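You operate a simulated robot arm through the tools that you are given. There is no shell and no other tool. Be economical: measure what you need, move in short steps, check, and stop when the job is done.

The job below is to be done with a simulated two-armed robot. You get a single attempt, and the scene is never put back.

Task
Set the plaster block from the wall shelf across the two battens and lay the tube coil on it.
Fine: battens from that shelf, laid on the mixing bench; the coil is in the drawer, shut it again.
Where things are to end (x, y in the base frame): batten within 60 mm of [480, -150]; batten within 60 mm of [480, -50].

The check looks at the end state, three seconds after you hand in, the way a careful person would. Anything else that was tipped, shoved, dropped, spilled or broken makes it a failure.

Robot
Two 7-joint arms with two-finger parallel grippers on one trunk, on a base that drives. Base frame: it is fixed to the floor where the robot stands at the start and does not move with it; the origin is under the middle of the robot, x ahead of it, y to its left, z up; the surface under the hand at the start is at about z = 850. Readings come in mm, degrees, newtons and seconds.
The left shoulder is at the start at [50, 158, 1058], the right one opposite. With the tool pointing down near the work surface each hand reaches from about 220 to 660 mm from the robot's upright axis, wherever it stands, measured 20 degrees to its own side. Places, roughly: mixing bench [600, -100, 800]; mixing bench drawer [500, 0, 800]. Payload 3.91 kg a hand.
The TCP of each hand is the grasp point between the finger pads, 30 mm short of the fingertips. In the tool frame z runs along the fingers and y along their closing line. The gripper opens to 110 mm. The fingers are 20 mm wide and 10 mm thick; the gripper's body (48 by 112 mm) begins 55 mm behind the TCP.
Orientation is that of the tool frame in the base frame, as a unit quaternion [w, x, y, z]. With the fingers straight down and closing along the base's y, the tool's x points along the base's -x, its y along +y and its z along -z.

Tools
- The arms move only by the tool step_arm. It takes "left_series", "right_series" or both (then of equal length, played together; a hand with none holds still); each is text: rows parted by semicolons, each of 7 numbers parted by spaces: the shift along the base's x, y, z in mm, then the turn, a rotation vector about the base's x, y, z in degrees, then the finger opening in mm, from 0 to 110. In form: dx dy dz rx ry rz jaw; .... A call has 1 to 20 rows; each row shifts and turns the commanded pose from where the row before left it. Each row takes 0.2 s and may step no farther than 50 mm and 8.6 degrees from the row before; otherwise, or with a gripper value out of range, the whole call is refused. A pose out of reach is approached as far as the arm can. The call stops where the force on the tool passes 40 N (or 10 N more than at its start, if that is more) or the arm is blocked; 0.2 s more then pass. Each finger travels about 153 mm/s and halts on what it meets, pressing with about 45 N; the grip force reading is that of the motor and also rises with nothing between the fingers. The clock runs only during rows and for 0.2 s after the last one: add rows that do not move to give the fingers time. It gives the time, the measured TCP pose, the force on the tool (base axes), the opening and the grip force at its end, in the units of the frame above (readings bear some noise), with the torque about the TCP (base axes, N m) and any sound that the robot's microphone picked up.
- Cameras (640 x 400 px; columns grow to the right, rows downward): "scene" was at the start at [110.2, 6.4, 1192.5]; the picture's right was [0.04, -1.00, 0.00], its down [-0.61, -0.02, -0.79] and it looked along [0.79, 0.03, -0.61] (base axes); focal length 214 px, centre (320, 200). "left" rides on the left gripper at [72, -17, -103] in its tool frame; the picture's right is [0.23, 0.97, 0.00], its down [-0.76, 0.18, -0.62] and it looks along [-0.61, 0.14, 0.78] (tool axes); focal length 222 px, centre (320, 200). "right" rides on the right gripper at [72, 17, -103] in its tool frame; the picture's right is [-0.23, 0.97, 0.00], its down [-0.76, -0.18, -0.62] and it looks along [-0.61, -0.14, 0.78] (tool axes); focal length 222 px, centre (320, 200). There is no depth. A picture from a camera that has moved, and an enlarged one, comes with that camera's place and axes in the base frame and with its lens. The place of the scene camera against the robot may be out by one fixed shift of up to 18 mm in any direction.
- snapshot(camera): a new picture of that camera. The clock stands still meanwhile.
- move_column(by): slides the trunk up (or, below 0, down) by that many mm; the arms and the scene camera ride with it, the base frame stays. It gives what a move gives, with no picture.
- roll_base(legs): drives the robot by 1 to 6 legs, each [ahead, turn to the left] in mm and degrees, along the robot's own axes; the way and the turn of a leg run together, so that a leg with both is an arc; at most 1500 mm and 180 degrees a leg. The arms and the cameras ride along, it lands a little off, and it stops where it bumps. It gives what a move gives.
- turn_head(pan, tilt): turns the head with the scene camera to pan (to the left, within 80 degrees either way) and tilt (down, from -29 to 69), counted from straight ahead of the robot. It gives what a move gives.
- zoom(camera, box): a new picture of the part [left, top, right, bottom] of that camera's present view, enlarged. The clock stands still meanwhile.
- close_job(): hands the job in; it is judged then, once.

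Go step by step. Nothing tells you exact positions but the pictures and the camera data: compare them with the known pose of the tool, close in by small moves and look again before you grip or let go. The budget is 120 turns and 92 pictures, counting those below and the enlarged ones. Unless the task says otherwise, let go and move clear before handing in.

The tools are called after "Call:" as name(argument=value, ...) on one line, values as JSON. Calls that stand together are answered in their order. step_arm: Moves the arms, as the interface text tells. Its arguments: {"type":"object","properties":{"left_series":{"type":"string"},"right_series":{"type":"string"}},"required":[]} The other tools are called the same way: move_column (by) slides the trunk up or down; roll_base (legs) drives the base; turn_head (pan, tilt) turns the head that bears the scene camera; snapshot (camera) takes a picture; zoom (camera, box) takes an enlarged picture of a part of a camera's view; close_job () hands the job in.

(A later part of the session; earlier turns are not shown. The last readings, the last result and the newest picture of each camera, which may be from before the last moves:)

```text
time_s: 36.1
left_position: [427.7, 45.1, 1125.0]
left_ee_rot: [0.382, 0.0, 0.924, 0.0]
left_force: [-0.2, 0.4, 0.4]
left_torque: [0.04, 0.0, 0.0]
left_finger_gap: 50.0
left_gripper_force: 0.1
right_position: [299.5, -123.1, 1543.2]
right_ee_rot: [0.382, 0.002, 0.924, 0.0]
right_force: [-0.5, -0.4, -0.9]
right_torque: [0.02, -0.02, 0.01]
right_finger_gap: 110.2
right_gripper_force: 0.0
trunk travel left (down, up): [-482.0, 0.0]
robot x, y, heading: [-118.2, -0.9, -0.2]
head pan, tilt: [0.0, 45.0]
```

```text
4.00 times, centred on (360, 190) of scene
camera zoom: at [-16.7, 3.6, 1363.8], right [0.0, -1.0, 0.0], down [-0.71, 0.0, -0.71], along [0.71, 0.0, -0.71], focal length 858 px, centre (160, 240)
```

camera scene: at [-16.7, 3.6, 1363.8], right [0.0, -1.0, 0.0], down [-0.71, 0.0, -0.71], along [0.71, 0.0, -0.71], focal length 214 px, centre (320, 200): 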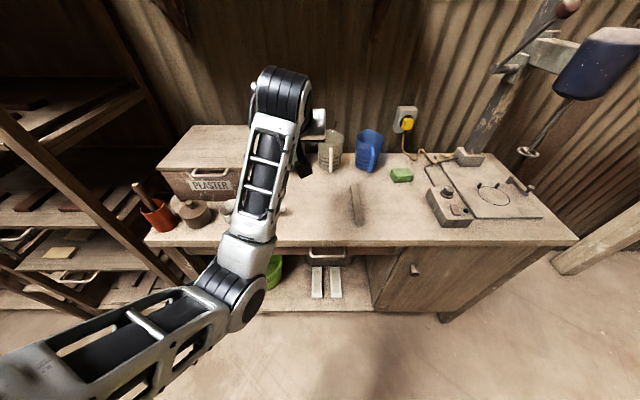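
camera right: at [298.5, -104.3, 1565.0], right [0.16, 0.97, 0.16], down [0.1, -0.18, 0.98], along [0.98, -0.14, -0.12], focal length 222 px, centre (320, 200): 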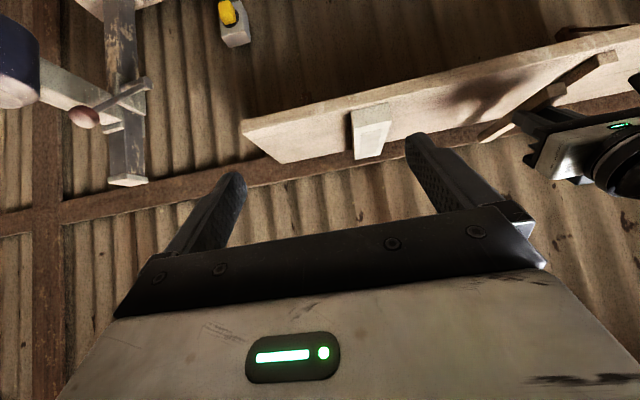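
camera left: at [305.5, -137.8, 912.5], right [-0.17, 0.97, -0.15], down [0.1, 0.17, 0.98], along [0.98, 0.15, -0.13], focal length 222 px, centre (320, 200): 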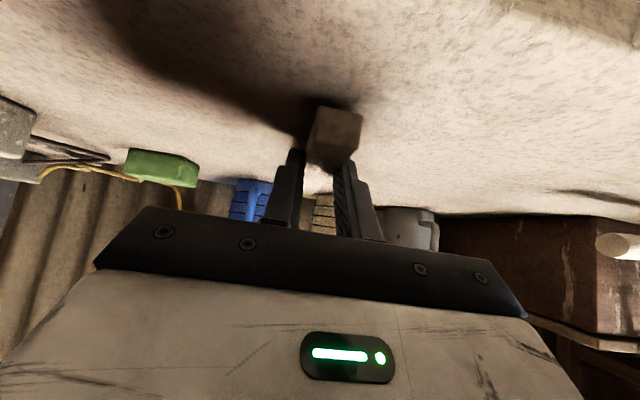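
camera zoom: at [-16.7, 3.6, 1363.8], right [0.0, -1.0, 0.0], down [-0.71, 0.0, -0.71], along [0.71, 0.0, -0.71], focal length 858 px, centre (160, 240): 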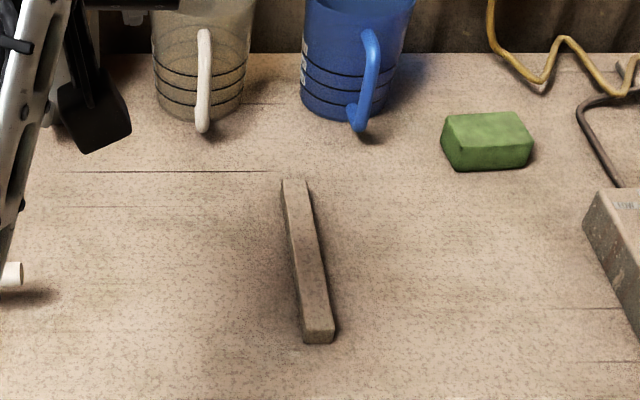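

Batten A lies well at about x 478, y -120. Now I raise the left hand and drive back forward for batten B.

Call:
step_arm(left_series="-13 20 42 0 0 0 66;-13 20 42 0 0 0 66;-13 20 42 0 0 0 66;-13 20 42 0 0 0 66;-13 20 42 0 0 0 66;-13 20 42 0 0 0 66;-13 20 42 0 0 0 66;-13 20 42 0 0 0 66;-13 20 42 0 0 0 66;-8 20 38 0 0 0 66;0 0 0 0 0 0 66")

Call:
roll_base(legs=[[122, 0.2]])

Call:
zoom(camera="right", box=[450, 20, 640, 140])

Call:
snapshot(camera="left")

```text
time_s: 38.5
left_position: [409.1, 249.3, 1503.2]
left_ee_rot: [0.382, 0.002, 0.924, 0.0]
left_force: [0.0, -0.6, 0.3]
left_torque: [-0.01, 0.0, 0.01]
left_finger_gap: 66.2
left_gripper_force: 0.0
left hand out of reach, approached as far as the arm can: row 3, 4, 5, 6, 7
right_position: [300.7, -122.8, 1542.0]
right_ee_rot: [0.382, 0.001, 0.924, 0.0]
right_force: [-0.3, 0.6, -0.3]
right_torque: [0.01, 0.04, -0.02]
right_finger_gap: 110.1
right_gripper_force: 0.0
trunk travel left (down, up): [-482.0, 0.0]
robot x, y, heading: [-119.6, 2.9, 0.0]
head pan, tilt: [0.0, 45.0]
```

```text
time_s: 39.8
left_position: [527.9, 252.3, 1503.7]
left_ee_rot: [0.381, -0.001, 0.924, 0.001]
left_force: [0.8, 0.4, -0.6]
left_torque: [-0.01, 0.02, 0.0]
left_finger_gap: 66.1
left_gripper_force: 0.0
right_position: [419.0, -121.0, 1543.2]
right_ee_rot: [0.381, 0.0, 0.924, -0.001]
right_force: [0.1, 0.3, 0.1]
right_torque: [0.0, -0.01, 0.01]
right_finger_gap: 110.2
right_gripper_force: 0.1
trunk travel left (down, up): [-482.0, 0.0]
robot x, y, heading: [-1.1, -3.7, -0.2]
head pan, tilt: [0.0, 45.0]
```

```text
3.33 times, centred on (545, 80) of right
camera zoom: at [296.2, -104.6, 1565.0], right [0.16, 0.97, 0.16], down [0.1, -0.18, 0.98], along [0.98, -0.14, -0.13], focal length 740 px, centre (-430, 600)
```

zoom: 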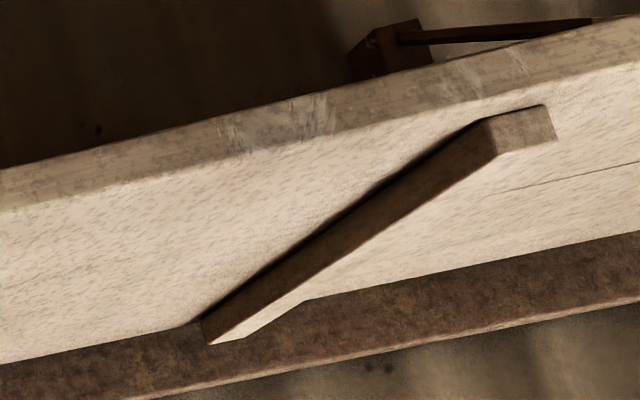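

```text
55 pictures are left
camera left: at [404.6, 234.7, 1525.3], right [-0.16, 0.97, -0.16], down [0.1, 0.18, 0.98], along [0.98, 0.15, -0.13], focal length 222 px, centre (320, 200)
```

left: 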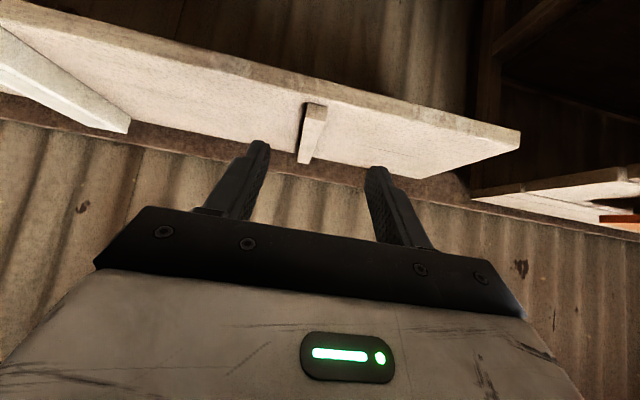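

Batten B is where measured and untouched. I close in over it.

Call:
step_arm(left_series="25 -1 -10 0 0 0 66;25 -1 -10 0 0 0 66;25 -1 -10 0 0 0 66;25 -1 -10 0 0 0 66;20 0 -8 0 0 0 66;0 0 -10 0 0 0 66;0 0 -9 0 0 0 66;0 0 0 0 0 0 66")

Call:
snapshot(camera="left")

```text
time_s: 41.6
left_position: [647.7, 248.8, 1436.2]
left_ee_rot: [0.382, -0.001, 0.924, 0.002]
left_force: [0.0, 1.0, -0.5]
left_torque: [0.03, -0.02, 0.01]
left_finger_gap: 66.2
left_gripper_force: 0.0
right_position: [419.5, -121.0, 1543.1]
right_ee_rot: [0.383, 0.0, 0.924, 0.0]
right_force: [-0.3, -0.7, 0.6]
right_torque: [-0.02, 0.01, -0.02]
right_finger_gap: 109.9
right_gripper_force: 0.0
trunk travel left (down, up): [-482.0, 0.0]
robot x, y, heading: [-0.6, 2.0, -0.2]
head pan, tilt: [0.0, 45.0]
```

```text
54 pictures are left
camera left: at [523.9, 231.4, 1458.1], right [-0.16, 0.97, -0.16], down [0.1, 0.18, 0.98], along [0.98, 0.15, -0.13], focal length 222 px, centre (320, 200)
```

left: 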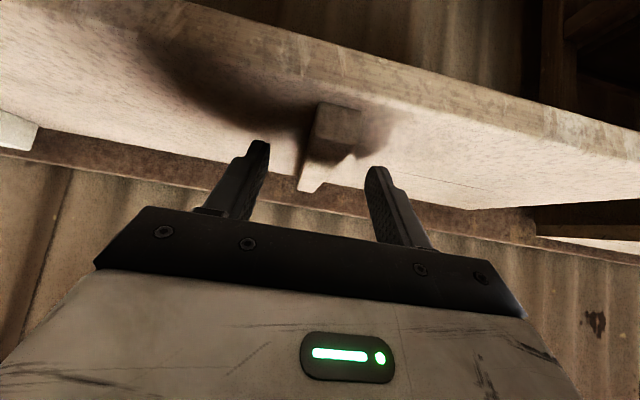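

The fingers straddle batten B. I grip, lift, and pull it back over open space.

Call:
step_arm(left_series="0 0 -1 0 0 0 20;0 0 0 0 0 0 10;0 0 0 0 0 0 5;0 0 10 0 0 0 5;0 0 15 0 0 0 5;-40 0 0 0 0 0 5;-45 0 0 0 0 0 5;-45 0 0 0 0 0 5;-45 0 0 0 0 0 5;-45 0 0 0 0 0 5;0 0 0 0 0 0 5")

Call:
snapshot(camera="left")

Call:
roll_base(legs=[[-120, 0]])

```text
time_s: 44.0
left_position: [472.2, 289.2, 1490.1]
left_ee_rot: [0.381, -0.001, 0.925, 0.001]
left_force: [0.3, -0.4, -0.7]
left_torque: [-0.03, 0.04, 0.02]
left_finger_gap: 20.5
left_gripper_force: 44.4
left hand out of reach, approached as far as the arm can: row 9, 10
right_position: [420.1, -121.6, 1542.7]
right_ee_rot: [0.382, 0.0, 0.924, 0.0]
right_force: [0.3, -0.4, 0.1]
right_torque: [0.04, -0.01, -0.01]
right_finger_gap: 109.9
right_gripper_force: 0.0
trunk travel left (down, up): [-482.0, 0.0]
robot x, y, heading: [-0.1, 0.3, 0.1]
head pan, tilt: [0.0, 45.0]
```

```text
53 pictures are left
camera left: at [348.3, 271.5, 1513.2], right [-0.16, 0.97, -0.16], down [0.1, 0.18, 0.98], along [0.98, 0.14, -0.13], focal length 222 px, centre (320, 200)
```

left: 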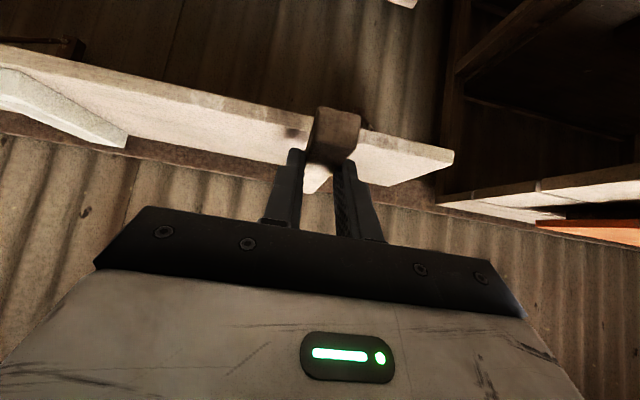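

```text
time_s: 45.2
left_position: [354.9, 288.9, 1492.2]
left_ee_rot: [0.382, -0.001, 0.924, 0.001]
left_force: [0.4, 0.0, 0.2]
left_torque: [0.01, 0.03, 0.0]
left_finger_gap: 20.6
left_gripper_force: 44.9
right_position: [301.2, -121.1, 1543.7]
right_ee_rot: [0.383, -0.001, 0.924, 0.001]
right_force: [-0.6, -0.2, -0.3]
right_torque: [0.02, -0.01, -0.03]
right_finger_gap: 109.8
right_gripper_force: 0.0
trunk travel left (down, up): [-482.0, 0.0]
robot x, y, heading: [-119.3, -2.1, 0.1]
head pan, tilt: [0.0, 45.0]
```

I lower batten B toward y=-40 over the bench.

Call:
step_arm(left_series="7 -24 -37 0 0 0 5;7 -24 -37 0 0 0 5;7 -24 -37 0 0 0 5;7 -24 -37 0 0 0 5;7 -24 -37 0 0 0 5;7 -24 -37 0 0 0 5;8 -24 -37 0 0 0 5;8 -25 -37 0 0 0 5;8 -25 -37 0 0 0 5;8 -25 -37 0 0 0 5;0 -17 -38 0 0 0 5;0 -17 -38 0 0 0 5;0 -17 -38 0 0 0 5;0 -17 -38 0 0 0 5;0 -17 -38 0 0 0 5;0 0 0 0 0 0 5")

Call:
snapshot(camera="scene")

```text
time_s: 48.6
left_position: [481.2, -5.5, 947.7]
left_ee_rot: [0.382, -0.001, 0.924, 0.001]
left_force: [-0.2, -0.4, -1.0]
left_torque: [-0.01, 0.03, 0.02]
left_finger_gap: 20.6
left_gripper_force: 44.9
left hand out of reach, approached as far as the arm can: row 1, 2, 3, 4
right_position: [302.2, -121.7, 1542.8]
right_ee_rot: [0.382, 0.0, 0.924, 0.0]
right_force: [0.2, 1.0, 0.8]
right_torque: [-0.01, 0.0, -0.02]
right_finger_gap: 109.7
right_gripper_force: 0.0
trunk travel left (down, up): [-482.0, 0.0]
robot x, y, heading: [-122.6, 2.7, -0.1]
head pan, tilt: [0.0, 45.0]
```

```text
52 pictures are left
camera scene: at [-14.9, 3.4, 1363.9], right [0.0, -1.0, 0.0], down [-0.71, 0.0, -0.71], along [0.71, 0.0, -0.71], focal length 214 px, centre (320, 200)
```

scene: 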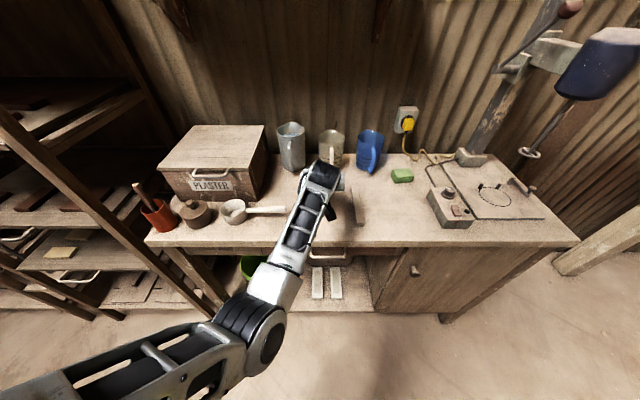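

I shift to x=430, y=-38 and go down to just above the bench.

Call:
step_arm(left_series="-20 -12 -8 0 0 0 5;-20 -12 -12 0 0 0 5;-11 -9 -12 0 0 0 5;0 0 -14 0 0 0 5;0 0 -10 0 0 0 5;0 0 -4 0 0 0 5;0 0 0 0 0 0 5")

Call:
snapshot(camera="left")

```text
time_s: 50.4
left_position: [461.5, -43.2, 941.4]
left_ee_rot: [0.426, -0.002, 0.905, -0.002]
left_force: [-0.5, 0.6, -0.6]
left_torque: [-0.01, 0.01, 0.03]
left_finger_gap: 20.4
left_gripper_force: 45.3
right_position: [302.3, -119.7, 1542.8]
right_ee_rot: [0.383, 0.001, 0.924, -0.001]
right_force: [0.3, -0.2, 0.3]
right_torque: [0.02, 0.02, -0.02]
right_finger_gap: 110.0
right_gripper_force: 0.0
trunk travel left (down, up): [-482.0, 0.0]
robot x, y, heading: [-121.5, 2.1, 0.2]
head pan, tilt: [0.0, 45.0]
stopped in row 7 (left hand): the arm was blocked; the commanded pose is now the measured one
```

```text
51 pictures are left
camera left: at [335.7, -59.4, 950.6], right [-0.14, 0.97, -0.18], down [0.0, 0.18, 0.98], along [0.99, 0.14, -0.03], focal length 222 px, centre (320, 200)
```

left: 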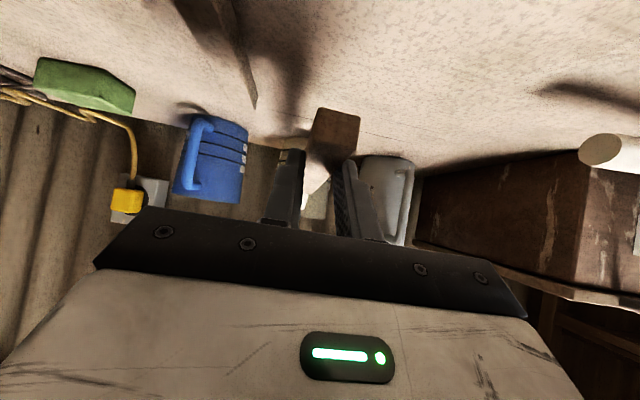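

Reaching close and low with a high trunk drives the wrist to its limit. I lift, restore the pitch, and lower the trunk by 200 so the arm works at a better height.

Call:
step_arm(left_series="0 0 40 0 0 0 5;0 0 45 0 2.8 0 5;0 0 45 0 2.8 0 5;0 0 45 0 0 0 5;0 0 45 0 0 0 5;0 0 0 0 0 0 5")

Call:
move_column(by=-200)

Call:
snapshot(camera="scene")

```text
time_s: 51.8
left_position: [458.4, -42.7, 1161.9]
left_ee_rot: [0.38, -0.002, 0.925, -0.004]
left_force: [0.1, -0.2, -0.2]
left_torque: [0.01, 0.02, -0.01]
left_finger_gap: 20.5
left_gripper_force: 45.1
right_position: [302.3, -120.5, 1542.9]
right_ee_rot: [0.382, 0.0, 0.924, 0.0]
right_force: [1.0, 0.6, 0.3]
right_torque: [0.02, -0.04, -0.02]
right_finger_gap: 109.7
right_gripper_force: 0.1
trunk travel left (down, up): [-482.0, 0.0]
robot x, y, heading: [-124.0, -3.2, -0.1]
head pan, tilt: [0.0, 45.0]
```

```text
time_s: 54.0
left_position: [459.7, -41.6, 961.2]
left_ee_rot: [0.38, -0.002, 0.925, -0.002]
left_force: [-1.0, -0.5, 0.0]
left_torque: [-0.02, 0.05, 0.0]
left_finger_gap: 20.5
left_gripper_force: 45.8
right_position: [302.4, -121.8, 1342.3]
right_ee_rot: [0.382, 0.0, 0.924, 0.001]
right_force: [0.1, -0.5, 0.1]
right_torque: [-0.01, 0.03, 0.01]
right_finger_gap: 109.9
right_gripper_force: 0.1
trunk travel left (down, up): [-282.0, 200.0]
robot x, y, heading: [-117.6, -2.2, 0.2]
head pan, tilt: [0.0, 45.0]
```

```text
50 pictures are left
camera scene: at [-14.9, 3.3, 1163.9], right [0.0, -1.0, 0.0], down [-0.71, 0.0, -0.71], along [0.71, 0.0, -0.71], focal length 214 px, centre (320, 200)
```

scene: 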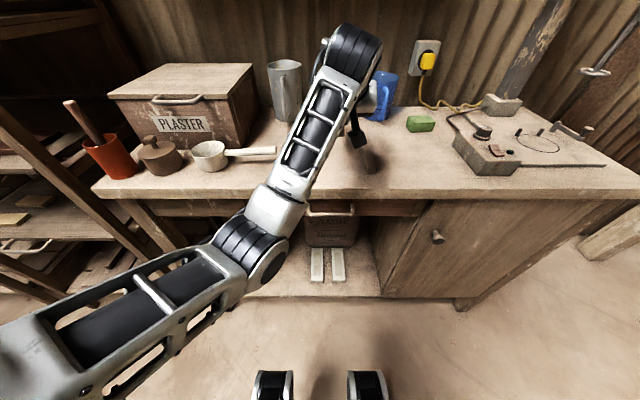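

Elbow stays in front of the bench. I move to x=430, y=-40 and lower to z≈892.

Call:
step_arm(left_series="-10 0 -10 0 0 0 5;-10 0 -15 0 0 0 5;-10 0 -15 0 0 0 5;0 0 -15 0 0 0 5;0 0 -12 0 0 0 5;0 0 0 0 0 0 5")

Call:
snapshot(camera="left")

```text
time_s: 55.4
left_position: [431.2, -39.6, 890.9]
left_ee_rot: [0.379, -0.002, 0.925, 0.003]
left_force: [-0.4, 0.0, -1.1]
left_torque: [0.0, 0.03, -0.02]
left_finger_gap: 20.4
left_gripper_force: 44.9
right_position: [302.2, -121.2, 1342.8]
right_ee_rot: [0.382, 0.0, 0.924, 0.001]
right_force: [-0.4, 0.9, 0.7]
right_torque: [0.02, 0.0, 0.01]
right_finger_gap: 110.0
right_gripper_force: 0.0
trunk travel left (down, up): [-282.0, 200.0]
robot x, y, heading: [-120.9, 5.8, 0.1]
head pan, tilt: [0.0, 45.0]
```

```text
49 pictures are left
camera left: at [306.6, -56.0, 912.9], right [-0.17, 0.97, -0.16], down [0.1, 0.18, 0.98], along [0.98, 0.15, -0.13], focal length 222 px, centre (320, 200)
```

left: 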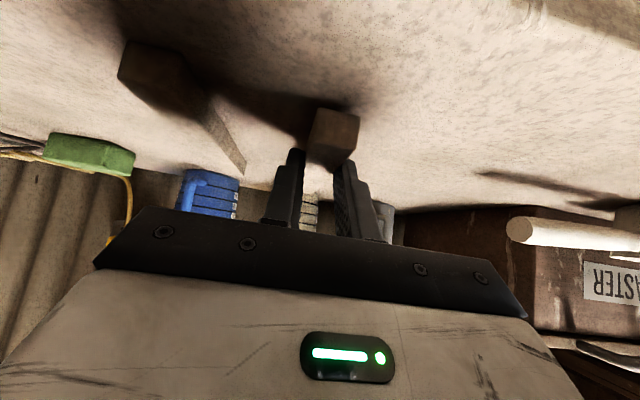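

The wrist tracks well at this height. I creep down to contact.

Call:
step_arm(left_series="0 0 -3 0 0.3 0 5;0 0 -2 0 0 0 5;0 0 -1 0 0 0 5;0 0 -1 0 0 0 5;0 0 0 0 0 0 5")

```text
time_s: 56.6
left_position: [431.4, -36.4, 885.2]
left_ee_rot: [0.379, -0.004, 0.925, 0.004]
left_force: [2.2, 1.2, 5.0]
left_torque: [0.02, -0.78, 0.21]
left_finger_gap: 20.7
left_gripper_force: 45.0
right_position: [301.2, -120.6, 1343.0]
right_ee_rot: [0.383, 0.0, 0.924, -0.001]
right_force: [0.4, 0.4, -0.3]
right_torque: [-0.01, 0.01, 0.0]
right_finger_gap: 110.0
right_gripper_force: 0.0
trunk travel left (down, up): [-282.0, 200.0]
robot x, y, heading: [-121.7, -0.2, 0.3]
head pan, tilt: [0.0, 45.0]
```

The far end touches first, with the near end perhaps 2 mm high. I ease the pitch up 1°, go down a touch, then release and lift away.

Call:
step_arm(left_series="0 0 -1 0 -0.8 0 5;0 0 -1 0 0 0 5;0 0 0 0 0 0 5;0 0 0 0 0 0 25;0 0 0 0 0 0 40;0 0 0 0 0 0 50;0 0 20 0 0 0 50;0 0 40 0 0 0 50;0 0 45 0 0 0 50;-10 10 45 0 0 0 50;-10 40 25 0 0 0 50;-10 40 25 0 0 0 50;-10 40 25 0 0 0 50")

Call:
snapshot(camera="scene")

Call:
zoom(camera="scene", box=[290, 90, 450, 190])

```text
time_s: 59.4
left_position: [438.3, 86.3, 1086.0]
left_ee_rot: [0.384, -0.001, 0.923, -0.002]
left_force: [0.6, 0.3, 0.7]
left_torque: [0.05, 0.0, 0.0]
left_finger_gap: 50.1
left_gripper_force: 0.1
left hand out of reach, approached as far as the arm can: row 11, 12, 13
right_position: [302.9, -121.6, 1343.9]
right_ee_rot: [0.383, 0.0, 0.924, 0.0]
right_force: [0.1, -0.4, 0.1]
right_torque: [0.0, -0.02, 0.0]
right_finger_gap: 109.9
right_gripper_force: 0.0
trunk travel left (down, up): [-282.0, 200.0]
robot x, y, heading: [-120.3, 0.0, 0.1]
head pan, tilt: [0.0, 45.0]
```

```text
48 pictures are left
camera scene: at [-14.9, 3.4, 1163.8], right [0.0, -1.0, 0.0], down [-0.71, 0.0, -0.71], along [0.71, 0.0, -0.71], focal length 214 px, centre (320, 200)
```

scene: 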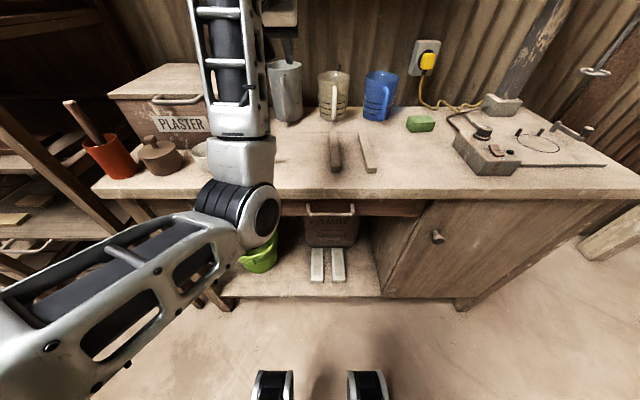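

```text
4.00 times, centred on (370, 140) of scene
camera zoom: at [-14.9, 3.4, 1163.8], right [0.0, -1.0, 0.0], down [-0.71, 0.0, -0.71], along [0.71, 0.0, -0.71], focal length 858 px, centre (120, 440)
```

zoom: 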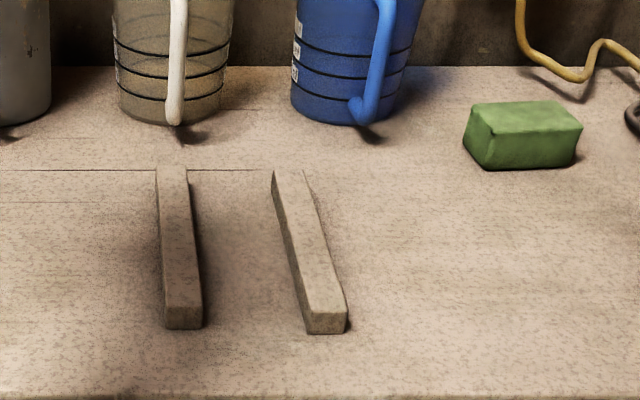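

Both battens lie well at y≈-37 and y≈-120. Next is the block with the right hand: I tuck the left hand aside pointing down, raise the trunk, drive forward, and approach the block.

Call:
step_arm(left_series="-10 20 0 0 7.5 0 50;-10 20 0 0 7.5 0 50;-10 20 0 0 7.5 0 50;-10 20 0 0 7.5 0 50;-10 20 0 0 7.5 0 50;-10 20 0 0 7.5 0 50;-20 20 0 0 0 0 50;0 0 0 0 0 0 50")

Call:
move_column(by=200)

Call:
roll_base(legs=[[122, 0]])

Call:
snapshot(camera="right")

```text
time_s: 61.2
left_position: [436.9, 226.7, 1077.8]
left_ee_rot: [0.002, -0.002, 1.0, -0.002]
left_force: [-0.3, 0.3, 0.5]
left_torque: [-0.01, 0.01, -0.01]
left_finger_gap: 50.4
left_gripper_force: 0.1
left hand out of reach, approached as far as the arm can: row 1, 2, 3, 4
right_position: [302.8, -122.0, 1341.4]
right_ee_rot: [0.382, 0.0, 0.924, 0.0]
right_force: [0.1, 0.1, -0.2]
right_torque: [-0.01, -0.02, 0.01]
right_finger_gap: 110.1
right_gripper_force: 0.0
trunk travel left (down, up): [-282.0, 200.0]
robot x, y, heading: [-117.1, -1.2, 0.2]
head pan, tilt: [0.0, 45.0]
```

```text
time_s: 63.4
left_position: [438.4, 226.3, 1277.7]
left_ee_rot: [0.002, -0.003, 1.0, -0.003]
left_force: [0.4, 0.8, -0.1]
left_torque: [-0.03, -0.04, 0.0]
left_finger_gap: 50.3
left_gripper_force: 0.0
right_position: [303.0, -122.0, 1542.7]
right_ee_rot: [0.382, 0.0, 0.924, 0.0]
right_force: [0.0, 0.0, 0.3]
right_torque: [0.02, -0.01, 0.02]
right_finger_gap: 110.0
right_gripper_force: 0.1
trunk travel left (down, up): [-482.0, 0.0]
robot x, y, heading: [-117.0, -1.3, 0.2]
head pan, tilt: [0.0, 45.0]
```

```text
time_s: 64.6
left_position: [560.4, 226.7, 1278.4]
left_ee_rot: [0.001, -0.002, 1.0, -0.002]
left_force: [0.1, -0.9, 0.2]
left_torque: [-0.03, 0.0, -0.02]
left_finger_gap: 50.1
left_gripper_force: 0.0
right_position: [425.4, -120.2, 1542.1]
right_ee_rot: [0.381, 0.0, 0.925, 0.0]
right_force: [0.9, 0.9, -0.9]
right_torque: [-0.02, 0.0, 0.04]
right_finger_gap: 110.0
right_gripper_force: 0.0
trunk travel left (down, up): [-482.0, 0.0]
robot x, y, heading: [0.4, -1.4, -0.3]
head pan, tilt: [0.0, 45.0]
```

```text
46 pictures are left
camera right: at [301.1, -104.8, 1564.9], right [0.16, 0.97, 0.16], down [0.1, -0.18, 0.98], along [0.98, -0.14, -0.13], focal length 222 px, centre (320, 200)
```

right: 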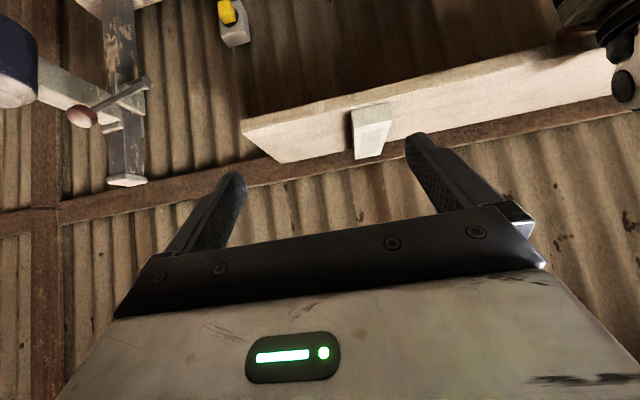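

The left wrist is close to the shelf edge, so I pull it back first while the right hand moves over the block.

Call:
step_arm(left_series="-30 0 -10 0 0 0 50;-40 0 -10 0 0 0 50;-40 0 -10 0 0 0 50;-40 0 -10 0 0 0 50;0 0 0 0 0 0 50;0 0 0 0 0 0 50;0 0 0 0 0 0 50;0 0 0 0 0 0 50;0 0 0 0 0 0 50", right_series="30 10 -8 0 0 0 100;35 11 -8 0 0 0 100;38 11 -10 0 0 0 95;38 11 -14 0 0 0 95;38 11 -14 0 0 0 95;20 11 -12 0 0 0 95;10 0 -10 0 0 0 95;10 0 -10 0 0 0 95;0 0 0 0 0 0 95")

Call:
snapshot(camera="right")

```text
time_s: 66.6
left_position: [559.6, 231.6, 1275.2]
left_ee_rot: [0.002, -0.002, 1.0, -0.002]
left_force: [-0.4, 1.1, 0.0]
left_torque: [-0.01, -0.01, 0.01]
left_finger_gap: 49.9
left_gripper_force: 0.0
left hand out of reach, approached as far as the arm can: row 1, 2, 3, 4
right_position: [630.0, -66.9, 1454.7]
right_ee_rot: [0.383, 0.001, 0.924, -0.001]
right_force: [0.4, 0.4, 0.7]
right_torque: [0.0, -0.04, -0.02]
right_finger_gap: 94.6
right_gripper_force: 0.0
right hand out of reach, approached as far as the arm can: row 6
trunk travel left (down, up): [-482.0, 0.0]
robot x, y, heading: [1.2, -2.0, 0.1]
head pan, tilt: [0.0, 45.0]
```

```text
45 pictures are left
camera right: at [506.7, -49.0, 1477.2], right [0.16, 0.97, 0.16], down [0.1, -0.18, 0.98], along [0.98, -0.14, -0.12], focal length 222 px, centre (320, 200)
```

right: 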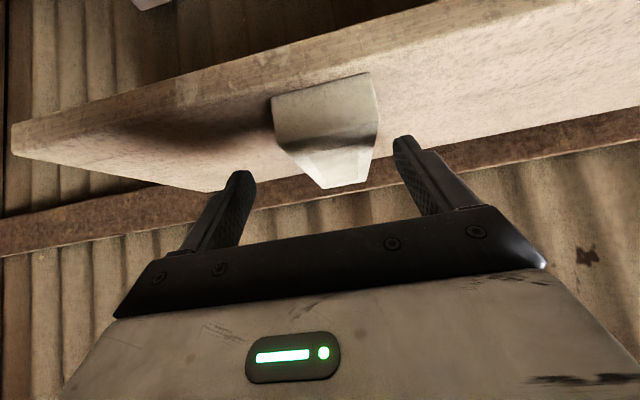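

The left hand is idle and not touching anything. The right hand straddles the block but sits about 12 mm too far right; I centre it, advance and lower to z≈1436.

Call:
step_arm(right_series="0 6 0 0 0 0 95;0 6 0 0 0 0 95;8 0 -6 0 0 0 95;8 0 -6 0 0 0 95;8 0 -6 0 0 0 95;0 0 0 0 0 0 95")

Call:
snapshot(camera="right")

```text
time_s: 68.0
left_position: [559.0, 230.6, 1275.0]
left_ee_rot: [0.001, -0.001, 1.0, -0.002]
left_force: [-0.1, 0.3, -1.5]
left_torque: [0.0, 0.01, 0.04]
left_finger_gap: 50.2
left_gripper_force: 0.1
right_position: [645.9, -56.4, 1428.2]
right_ee_rot: [0.384, 0.001, 0.923, 0.0]
right_force: [0.5, 0.1, -1.0]
right_torque: [0.02, -0.01, 0.04]
right_finger_gap: 94.9
right_gripper_force: 0.0
right hand out of reach, approached as far as the arm can: row 1, 3, 5
trunk travel left (down, up): [-482.0, 0.0]
robot x, y, heading: [1.0, -0.6, -0.1]
head pan, tilt: [0.0, 45.0]
```

```text
44 pictures are left
camera right: at [522.2, -40.4, 1451.6], right [0.16, 0.97, 0.16], down [0.1, -0.18, 0.98], along [0.98, -0.14, -0.12], focal length 222 px, centre (320, 200)
```

right: 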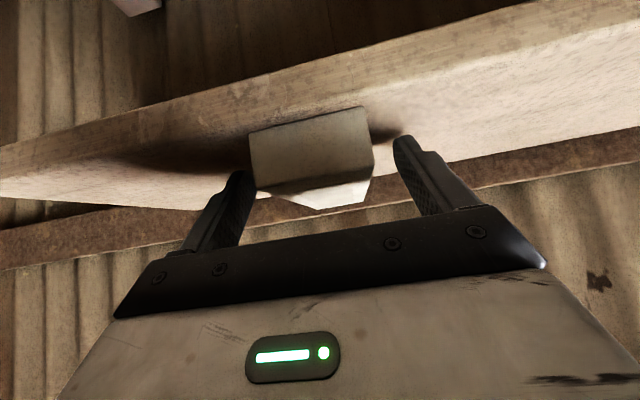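

The tips are very close to the shelf, so I raise 4 mm and then close on the block.

Call:
step_arm(right_series="0 0 4 0 0 0 95;0 0 0 0 0 0 70;0 0 0 0 0 0 50;0 0 0 0 0 0 40;0 0 0 0 0 0 40")

Call:
snapshot(camera="right")

```text
time_s: 69.2
left_position: [558.2, 231.0, 1276.1]
left_ee_rot: [0.002, -0.002, 1.0, -0.002]
left_force: [-0.7, -0.4, -1.0]
left_torque: [0.01, -0.02, -0.04]
left_finger_gap: 49.9
left_gripper_force: 0.0
right_position: [645.8, -57.1, 1431.9]
right_ee_rot: [0.382, -0.001, 0.924, 0.001]
right_force: [-0.7, 0.5, -0.7]
right_torque: [0.09, -0.1, 0.14]
right_finger_gap: 56.1
right_gripper_force: 44.9
trunk travel left (down, up): [-482.0, 0.0]
robot x, y, heading: [3.4, -0.5, -0.2]
head pan, tilt: [0.0, 45.0]
```

```text
43 pictures are left
camera right: at [521.5, -41.0, 1454.3], right [0.16, 0.97, 0.16], down [0.1, -0.18, 0.98], along [0.98, -0.14, -0.12], focal length 222 px, centre (320, 200)
```

right: 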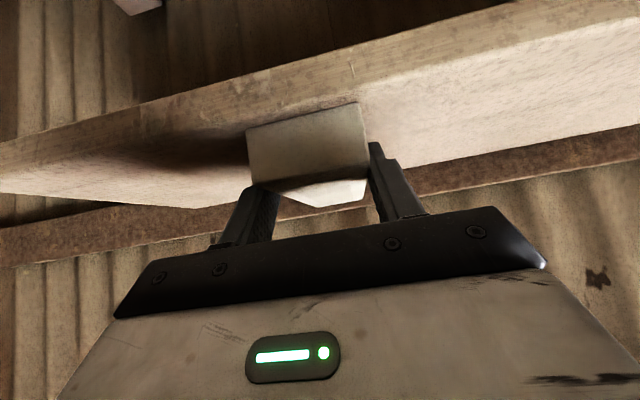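

The block is gripped at 56 mm. I lift gently and check it does not droop.

Call:
step_arm(right_series="0 0 6 0 0 0 40;0 0 8 0 0 0 40;-6 0 10 0 0 0 40;-8 0 10 0 0 0 40;0 0 0 0 0 0 40")

Call:
snapshot(camera="right")

Call:
turn_head(pan=0, tilt=5)

Call:
snapshot(camera="scene")

```text
time_s: 70.4
left_position: [559.6, 231.0, 1275.4]
left_ee_rot: [0.001, -0.002, 1.0, -0.002]
left_force: [-0.5, -0.5, -1.1]
left_torque: [0.03, -0.01, 0.02]
left_finger_gap: 50.0
left_gripper_force: 0.1
right_position: [625.7, -59.8, 1456.7]
right_ee_rot: [0.382, 0.0, 0.924, 0.0]
right_force: [0.1, 0.4, -3.2]
right_torque: [-0.02, 0.16, 0.03]
right_finger_gap: 56.3
right_gripper_force: 45.1
right hand out of reach, approached as far as the arm can: row 1, 2
trunk travel left (down, up): [-482.0, 0.0]
robot x, y, heading: [2.2, -3.2, 0.0]
head pan, tilt: [0.0, 45.0]
```

```text
42 pictures are left
camera right: at [501.7, -43.0, 1480.9], right [0.16, 0.97, 0.16], down [0.1, -0.18, 0.98], along [0.98, -0.14, -0.13], focal length 222 px, centre (320, 200)
```

right: 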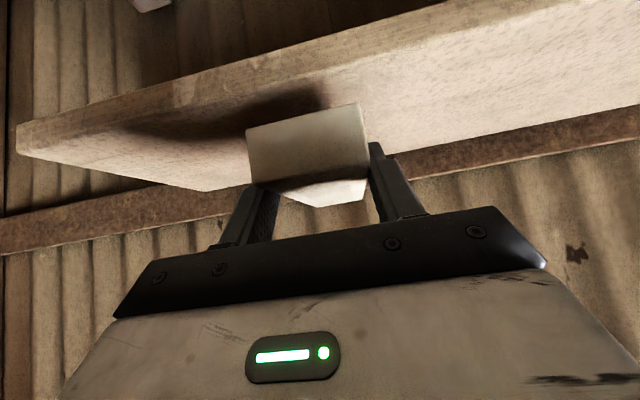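

```text
time_s: 71.5
left_position: [559.8, 230.2, 1276.1]
left_ee_rot: [0.003, -0.002, 1.0, -0.002]
left_force: [-0.4, -0.7, -0.2]
left_torque: [0.0, 0.0, -0.01]
left_finger_gap: 50.1
left_gripper_force: 0.0
right_position: [625.0, -59.8, 1457.6]
right_ee_rot: [0.381, 0.0, 0.924, 0.0]
right_force: [0.7, 0.2, -2.5]
right_torque: [0.01, 0.17, 0.02]
right_finger_gap: 56.1
right_gripper_force: 45.2
trunk travel left (down, up): [-482.0, 0.0]
robot x, y, heading: [2.7, 3.4, -0.0]
head pan, tilt: [0.0, 5.0]
```

```text
41 pictures are left
camera scene: at [117.9, 3.2, 1426.7], right [0.0, -1.0, 0.0], down [-0.09, 0.0, -1.0], along [1.0, 0.0, -0.09], focal length 214 px, centre (320, 200)
```

scene: 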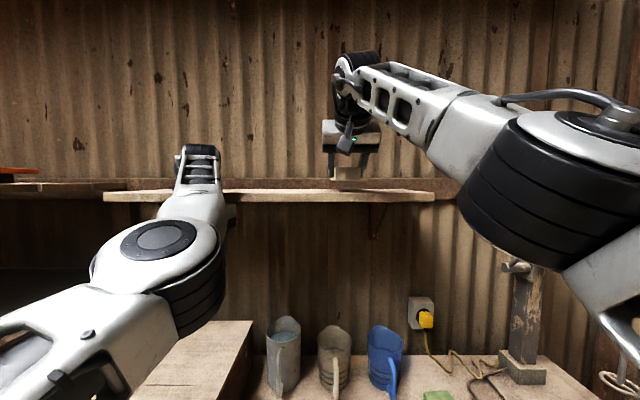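

The block is held level, weighs about 0.28 kg and does not droop. I pull it back to the known-good pose, then back the base off.

Call:
step_arm(right_series="-40 -12 16 0 0 0 40;-40 -12 16 0 0 0 40;-40 -12 16 0 0 0 40;-40 -12 16 0 0 0 40;-40 -12 16 0 0 0 40;0 0 0 0 0 0 40")

Call:
roll_base(legs=[[-140, 0]])

Call:
move_column(by=-200)

Call:
turn_head(pan=0, tilt=35)

Call:
snapshot(camera="scene")

```text
time_s: 72.9
left_position: [561.3, 231.2, 1274.4]
left_ee_rot: [0.002, -0.002, 1.0, -0.002]
left_force: [-1.0, -0.8, 0.2]
left_torque: [0.0, -0.01, 0.0]
left_finger_gap: 50.0
left_gripper_force: 0.0
right_position: [426.2, -120.0, 1537.0]
right_ee_rot: [0.382, 0.002, 0.924, -0.001]
right_force: [-0.6, 0.1, -4.3]
right_torque: [0.04, 0.21, 0.0]
right_finger_gap: 56.0
right_gripper_force: 45.4
trunk travel left (down, up): [-482.0, 0.0]
robot x, y, heading: [3.0, 2.0, -0.0]
head pan, tilt: [0.0, 5.0]
```

```text
time_s: 74.2
left_position: [417.7, 231.0, 1275.7]
left_ee_rot: [0.001, -0.002, 1.0, -0.002]
left_force: [0.4, 0.1, 0.3]
left_torque: [-0.01, -0.02, -0.01]
left_finger_gap: 49.9
left_gripper_force: 0.1
right_position: [283.5, -119.9, 1538.6]
right_ee_rot: [0.383, 0.0, 0.924, 0.0]
right_force: [0.5, 1.1, -3.2]
right_torque: [0.0, 0.18, 0.03]
right_finger_gap: 56.2
right_gripper_force: 45.1
trunk travel left (down, up): [-482.0, 0.0]
robot x, y, heading: [-137.9, 2.5, -0.3]
head pan, tilt: [0.0, 5.0]
```

```text
time_s: 76.4
left_position: [417.8, 231.5, 1076.0]
left_ee_rot: [0.002, -0.002, 1.0, -0.002]
left_force: [-0.8, -0.6, -0.2]
left_torque: [-0.01, -0.01, 0.0]
left_finger_gap: 50.1
left_gripper_force: 0.1
right_position: [284.3, -119.4, 1338.4]
right_ee_rot: [0.382, 0.0, 0.924, 0.001]
right_force: [0.2, -0.2, -2.6]
right_torque: [-0.02, 0.15, -0.02]
right_finger_gap: 56.2
right_gripper_force: 45.1
trunk travel left (down, up): [-282.0, 200.0]
robot x, y, heading: [-141.0, -2.5, 0.0]
head pan, tilt: [0.0, 5.0]
```

```text
time_s: 77.3
left_position: [418.0, 230.0, 1075.2]
left_ee_rot: [0.002, -0.002, 1.0, -0.003]
left_force: [-0.3, 0.6, -0.6]
left_torque: [0.0, 0.05, -0.01]
left_finger_gap: 50.2
left_gripper_force: 0.0
right_position: [284.5, -119.4, 1338.3]
right_ee_rot: [0.382, 0.0, 0.924, 0.0]
right_force: [-0.3, -0.1, -2.8]
right_torque: [-0.02, 0.19, 0.02]
right_finger_gap: 56.4
right_gripper_force: 45.2
trunk travel left (down, up): [-282.0, 200.0]
robot x, y, heading: [-138.0, 0.2, 0.1]
head pan, tilt: [0.0, 35.0]
```

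```text
40 pictures are left
camera scene: at [-27.0, 3.2, 1178.7], right [0.0, -1.0, 0.0], down [-0.57, 0.0, -0.82], along [0.82, 0.0, -0.57], focal length 214 px, centre (320, 200)
```

scene: 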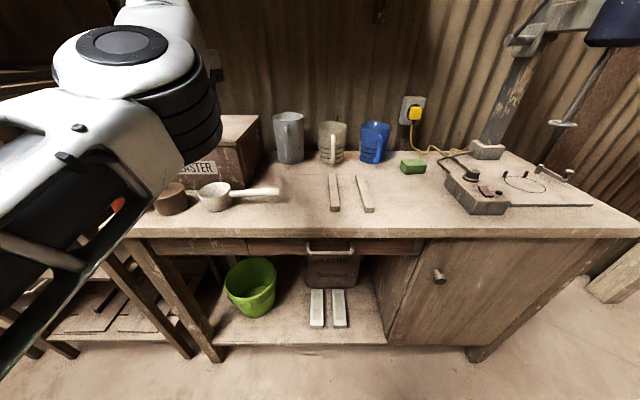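

The battens are in view and the drawer with its handle is just under the bench top. I swing the block round 90° (right hand to point left) while lowering.

Call:
step_arm(right_series="12 -10 -12 0 0 7.5 40;12 -10 -12 0 0 7.5 40;12 -10 -12 0 0 7.5 40;12 -10 -12 0 0 7.5 40;12 -10 -12 0 0 7.5 40;12 -10 -12 0 0 7.5 40;12 -10 -12 0 0 7.5 40;12 -10 -12 0 0 7.5 40;12 -10 -12 0 0 7.5 40;12 -10 -12 0 0 7.5 40;12 -10 -12 0 0 7.5 40;12 -10 -12 0 0 7.5 40;0 0 0 0 0 0 40")

Call:
snapshot(camera="scene")

```text
time_s: 80.1
left_position: [419.2, 231.3, 1076.0]
left_ee_rot: [0.002, -0.001, 1.0, -0.002]
left_force: [0.1, 0.1, -0.1]
left_torque: [0.02, -0.02, -0.02]
left_finger_gap: 50.1
left_gripper_force: 0.1
right_position: [344.5, -170.7, 1277.3]
right_ee_rot: [0.362, -0.297, 0.875, 0.123]
right_force: [1.4, 0.3, -2.8]
right_torque: [-0.13, 0.11, -0.04]
right_finger_gap: 56.2
right_gripper_force: 44.9
right hand out of reach, approached as far as the arm can: row 6, 7, 8, 9, 10, 11, 12
trunk travel left (down, up): [-282.0, 200.0]
robot x, y, heading: [-139.6, 0.6, 0.2]
head pan, tilt: [0.0, 35.0]
```

```text
39 pictures are left
camera scene: at [-27.0, 3.2, 1178.6], right [0.0, -1.0, 0.0], down [-0.57, 0.0, -0.82], along [0.82, 0.0, -0.57], focal length 214 px, centre (320, 200)
```

scene: 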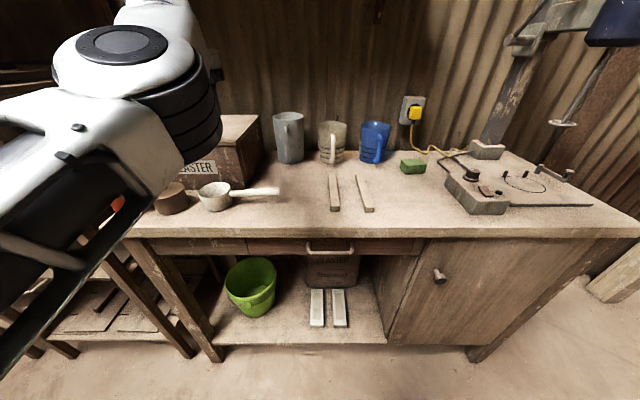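

The yaw stopped at about 37° because the arm is too folded here. I extend outward and lower before turning further.

Call:
step_arm(right_series="20 -10 -38 0 0 0 40;20 -10 -38 0 0 0 40;20 -10 -38 0 0 0 40;20 -10 -38 0 0 0 40;20 -10 -28 0 0 0 40;0 0 0 0 0 7.5 40;0 0 0 0 0 7.5 40;0 0 0 0 0 7.5 40;0 0 0 0 0 7.5 40;0 0 0 0 0 7.5 40;0 0 0 0 0 7.5 40;0 0 0 0 0 7.5 40;0 0 0 0 0 0 40")

Call:
snapshot(camera="scene")

```text
time_s: 82.9
left_position: [418.3, 231.2, 1075.3]
left_ee_rot: [0.002, -0.001, 1.0, -0.002]
left_force: [0.2, 0.5, -0.2]
left_torque: [-0.02, 0.01, -0.02]
left_finger_gap: 50.2
left_gripper_force: 0.1
right_position: [381.2, -186.6, 1212.2]
right_ee_rot: [0.362, -0.296, 0.876, 0.122]
right_force: [0.2, -0.1, -3.3]
right_torque: [-0.13, 0.14, -0.02]
right_finger_gap: 56.3
right_gripper_force: 45.3
right hand out of reach, approached as far as the arm can: row 2, 3, 4, 5, 6, 7, 8, 9, 10, 11, 12
trunk travel left (down, up): [-282.0, 200.0]
robot x, y, heading: [-137.5, -2.1, 0.0]
head pan, tilt: [0.0, 35.0]
```

```text
38 pictures are left
camera scene: at [-27.0, 3.1, 1178.6], right [0.0, -1.0, 0.0], down [-0.57, 0.0, -0.82], along [0.82, 0.0, -0.57], focal length 214 px, centre (320, 200)
```

scene: 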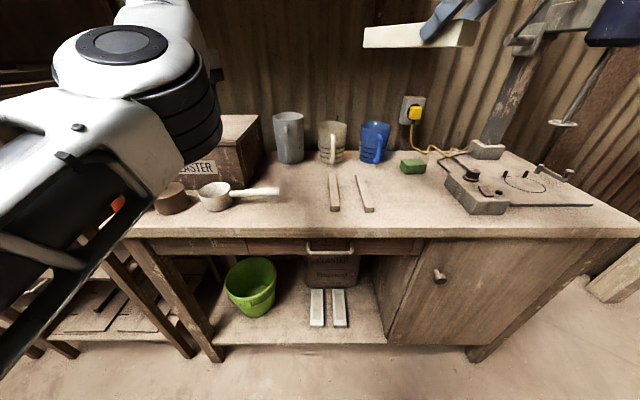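

Yaw with the pitched hand is limited to about 37°. Better to set the block briefly on the clear bench area at y≈-215 and regrasp it from straight above, where turning is easy. I unwind the yaw and come down there.

Call:
step_arm(right_series="8 -4 -30 0 0 -7.46 40;8 -5 -35 0 0 -7.46 40;8 -5 -35 0 0 -7.46 40;8 -5 -35 0 0 -7.46 40;8 -5 -35 0 0 -7.46 40;9 -4 -35 0 0 0 40;0 0 -35 0 0 0 40;0 0 0 0 0 0 40")

Call:
snapshot(camera="scene")

Call:
snapshot(camera="right")

```text
time_s: 84.7
left_position: [418.7, 231.5, 1075.5]
left_ee_rot: [0.001, -0.002, 1.0, -0.002]
left_force: [-0.4, -0.3, 0.4]
left_torque: [-0.01, 0.02, 0.04]
left_finger_gap: 50.1
left_gripper_force: 0.1
right_position: [430.4, -215.2, 974.0]
right_ee_rot: [0.383, -0.001, 0.924, 0.001]
right_force: [-0.5, 0.1, -2.5]
right_torque: [-0.01, 0.14, 0.01]
right_finger_gap: 56.4
right_gripper_force: 45.2
trunk travel left (down, up): [-282.0, 200.0]
robot x, y, heading: [-139.5, -1.7, 0.1]
head pan, tilt: [0.0, 35.0]
```

```text
37 pictures are left
camera scene: at [-27.0, 3.1, 1178.6], right [0.0, -1.0, 0.0], down [-0.57, 0.0, -0.82], along [0.82, 0.0, -0.57], focal length 214 px, centre (320, 200)
```

scene: 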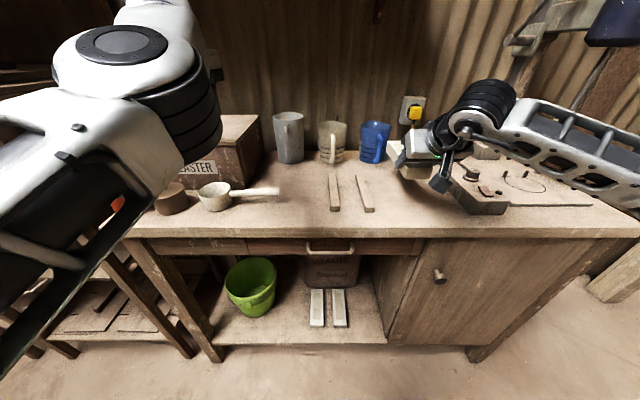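

```text
36 pictures are left
camera right: at [306.2, -198.9, 996.5], right [0.16, 0.97, 0.16], down [0.1, -0.18, 0.98], along [0.98, -0.14, -0.12], focal length 222 px, centre (320, 200)
```

right: 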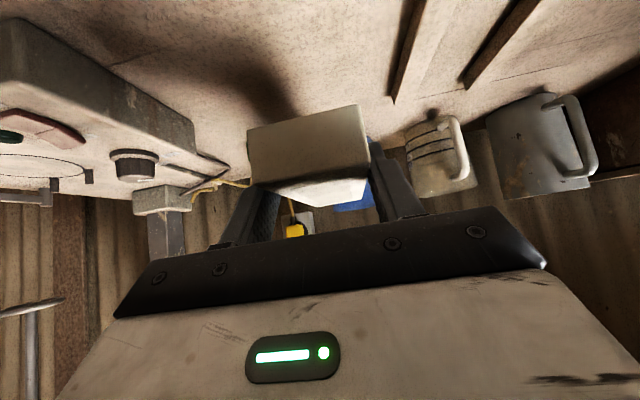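

The spot under the block is clear (sponge near x 616, y -301, control box beyond y -338). I lower it down to touch.

Call:
step_arm(right_series="0 0 -25 0 0 0 40;0 0 -25 0 0 0 40;0 0 -20 0 0 0 40;0 0 -10 0 0 0 40;0 0 -5 0 0 0 40;0 0 -3 0 0 0 40;0 0 0 0 0 0 40")

Call:
zoom(camera="right", box=[200, 60, 440, 210])

```text
time_s: 86.3
left_position: [417.4, 231.4, 1075.5]
left_ee_rot: [0.002, -0.001, 1.0, -0.001]
left_force: [-0.4, -0.6, 0.5]
left_torque: [0.04, 0.02, -0.02]
left_finger_gap: 50.0
left_gripper_force: 0.1
right_position: [431.0, -215.1, 887.4]
right_ee_rot: [0.382, 0.0, 0.924, 0.0]
right_force: [0.2, 0.2, -2.7]
right_torque: [-0.02, 0.15, 0.02]
right_finger_gap: 56.1
right_gripper_force: 45.0
trunk travel left (down, up): [-282.0, 200.0]
robot x, y, heading: [-142.8, -1.1, 0.1]
head pan, tilt: [0.0, 35.0]
```

```text
2.67 times, centred on (320, 135) of right
camera zoom: at [307.0, -198.5, 908.9], right [0.16, 0.97, 0.16], down [0.1, -0.18, 0.98], along [0.98, -0.14, -0.13], focal length 592 px, centre (320, 373)
```

zoom: 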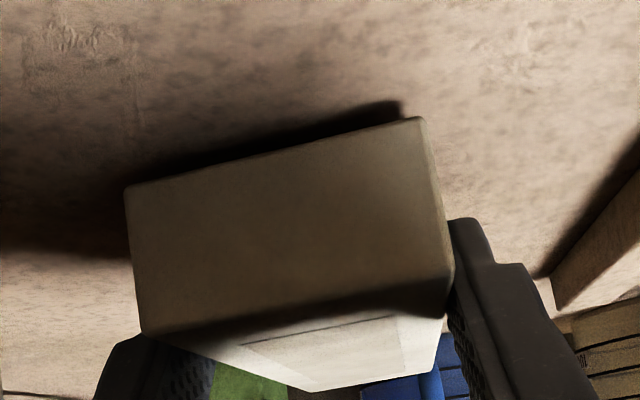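

Call:
step_arm(right_series="0 0 -2 0 0 0 40;0 0 -1 0 0 0 40;0 0 -1 0 0 0 40;0 0 -1 0 0 0 40;0 0 -1 0 0 0 40;0 0 0 0 0 0 40")

```text
time_s: 87.7
left_position: [416.7, 230.9, 1076.3]
left_ee_rot: [0.001, -0.003, 1.0, -0.002]
left_force: [-0.6, -0.3, 0.1]
left_torque: [0.01, -0.03, -0.02]
left_finger_gap: 49.8
left_gripper_force: 0.0
right_position: [430.2, -214.4, 882.8]
right_ee_rot: [0.384, -0.002, 0.923, 0.001]
right_force: [-1.4, -0.9, 5.0]
right_torque: [-0.1, -0.85, -0.11]
right_finger_gap: 55.9
right_gripper_force: 45.2
trunk travel left (down, up): [-282.0, 200.0]
robot x, y, heading: [-138.3, 3.0, 0.2]
head pan, tilt: [0.0, 35.0]
```

The far edge touches. I lower 1 mm, release, lift off, and turn the hand to point straight down; the left hand rises a little for clearance.

Call:
step_arm(left_series="0 0 0 0 0 0 50;0 0 0 0 0 0 50;0 0 0 0 0 0 50;0 0 0 0 0 0 50;0 0 0 0 0 0 50;0 0 20 0 0 0 50;0 0 20 0 0 0 50;0 0 20 0 0 0 50;0 0 20 0 0 0 50;0 0 0 0 0 0 50;0 0 0 0 0 0 50;0 0 0 0 0 0 50;0 0 0 0 0 0 50", right_series="0 0 -1 0 0 0 40;0 0 -1 0 0 0 40;0 0 0 0 0 0 40;0 0 0 0 0 0 65;0 0 0 0 0 0 90;0 0 0 0 0 0 90;0 0 30 0 0 0 90;0 0 40 0 7.5 0 90;0 0 30 0 7.5 0 90;0 0 20 0 7.5 0 90;0 0 10 0 7.5 0 90;0 0 0 0 7.5 0 90;0 0 0 0 7.5 0 90")

Call:
snapshot(camera="scene")

```text
time_s: 90.5
left_position: [414.6, 230.1, 1153.0]
left_ee_rot: [0.001, -0.002, 1.0, -0.001]
left_force: [-0.8, 0.1, -0.1]
left_torque: [0.0, -0.05, 0.01]
left_finger_gap: 50.0
left_gripper_force: 0.1
left hand out of reach, approached as far as the arm can: row 9
right_position: [429.6, -214.5, 1008.2]
right_ee_rot: [-0.002, -0.001, 1.0, 0.001]
right_force: [0.7, -0.4, -0.4]
right_torque: [-0.03, -0.01, -0.01]
right_finger_gap: 89.9
right_gripper_force: 0.0
trunk travel left (down, up): [-282.0, 200.0]
robot x, y, heading: [-139.9, 1.1, -0.1]
head pan, tilt: [0.0, 35.0]
```

```text
34 pictures are left
camera scene: at [-27.2, 3.4, 1178.6], right [0.0, -1.0, 0.0], down [-0.57, 0.0, -0.82], along [0.82, 0.0, -0.57], focal length 214 px, centre (320, 200)
```

scene: 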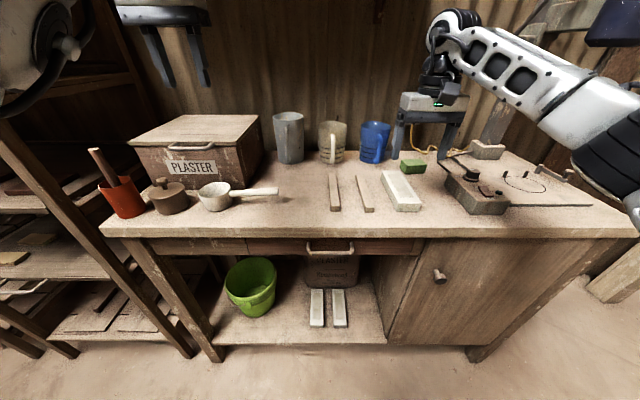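

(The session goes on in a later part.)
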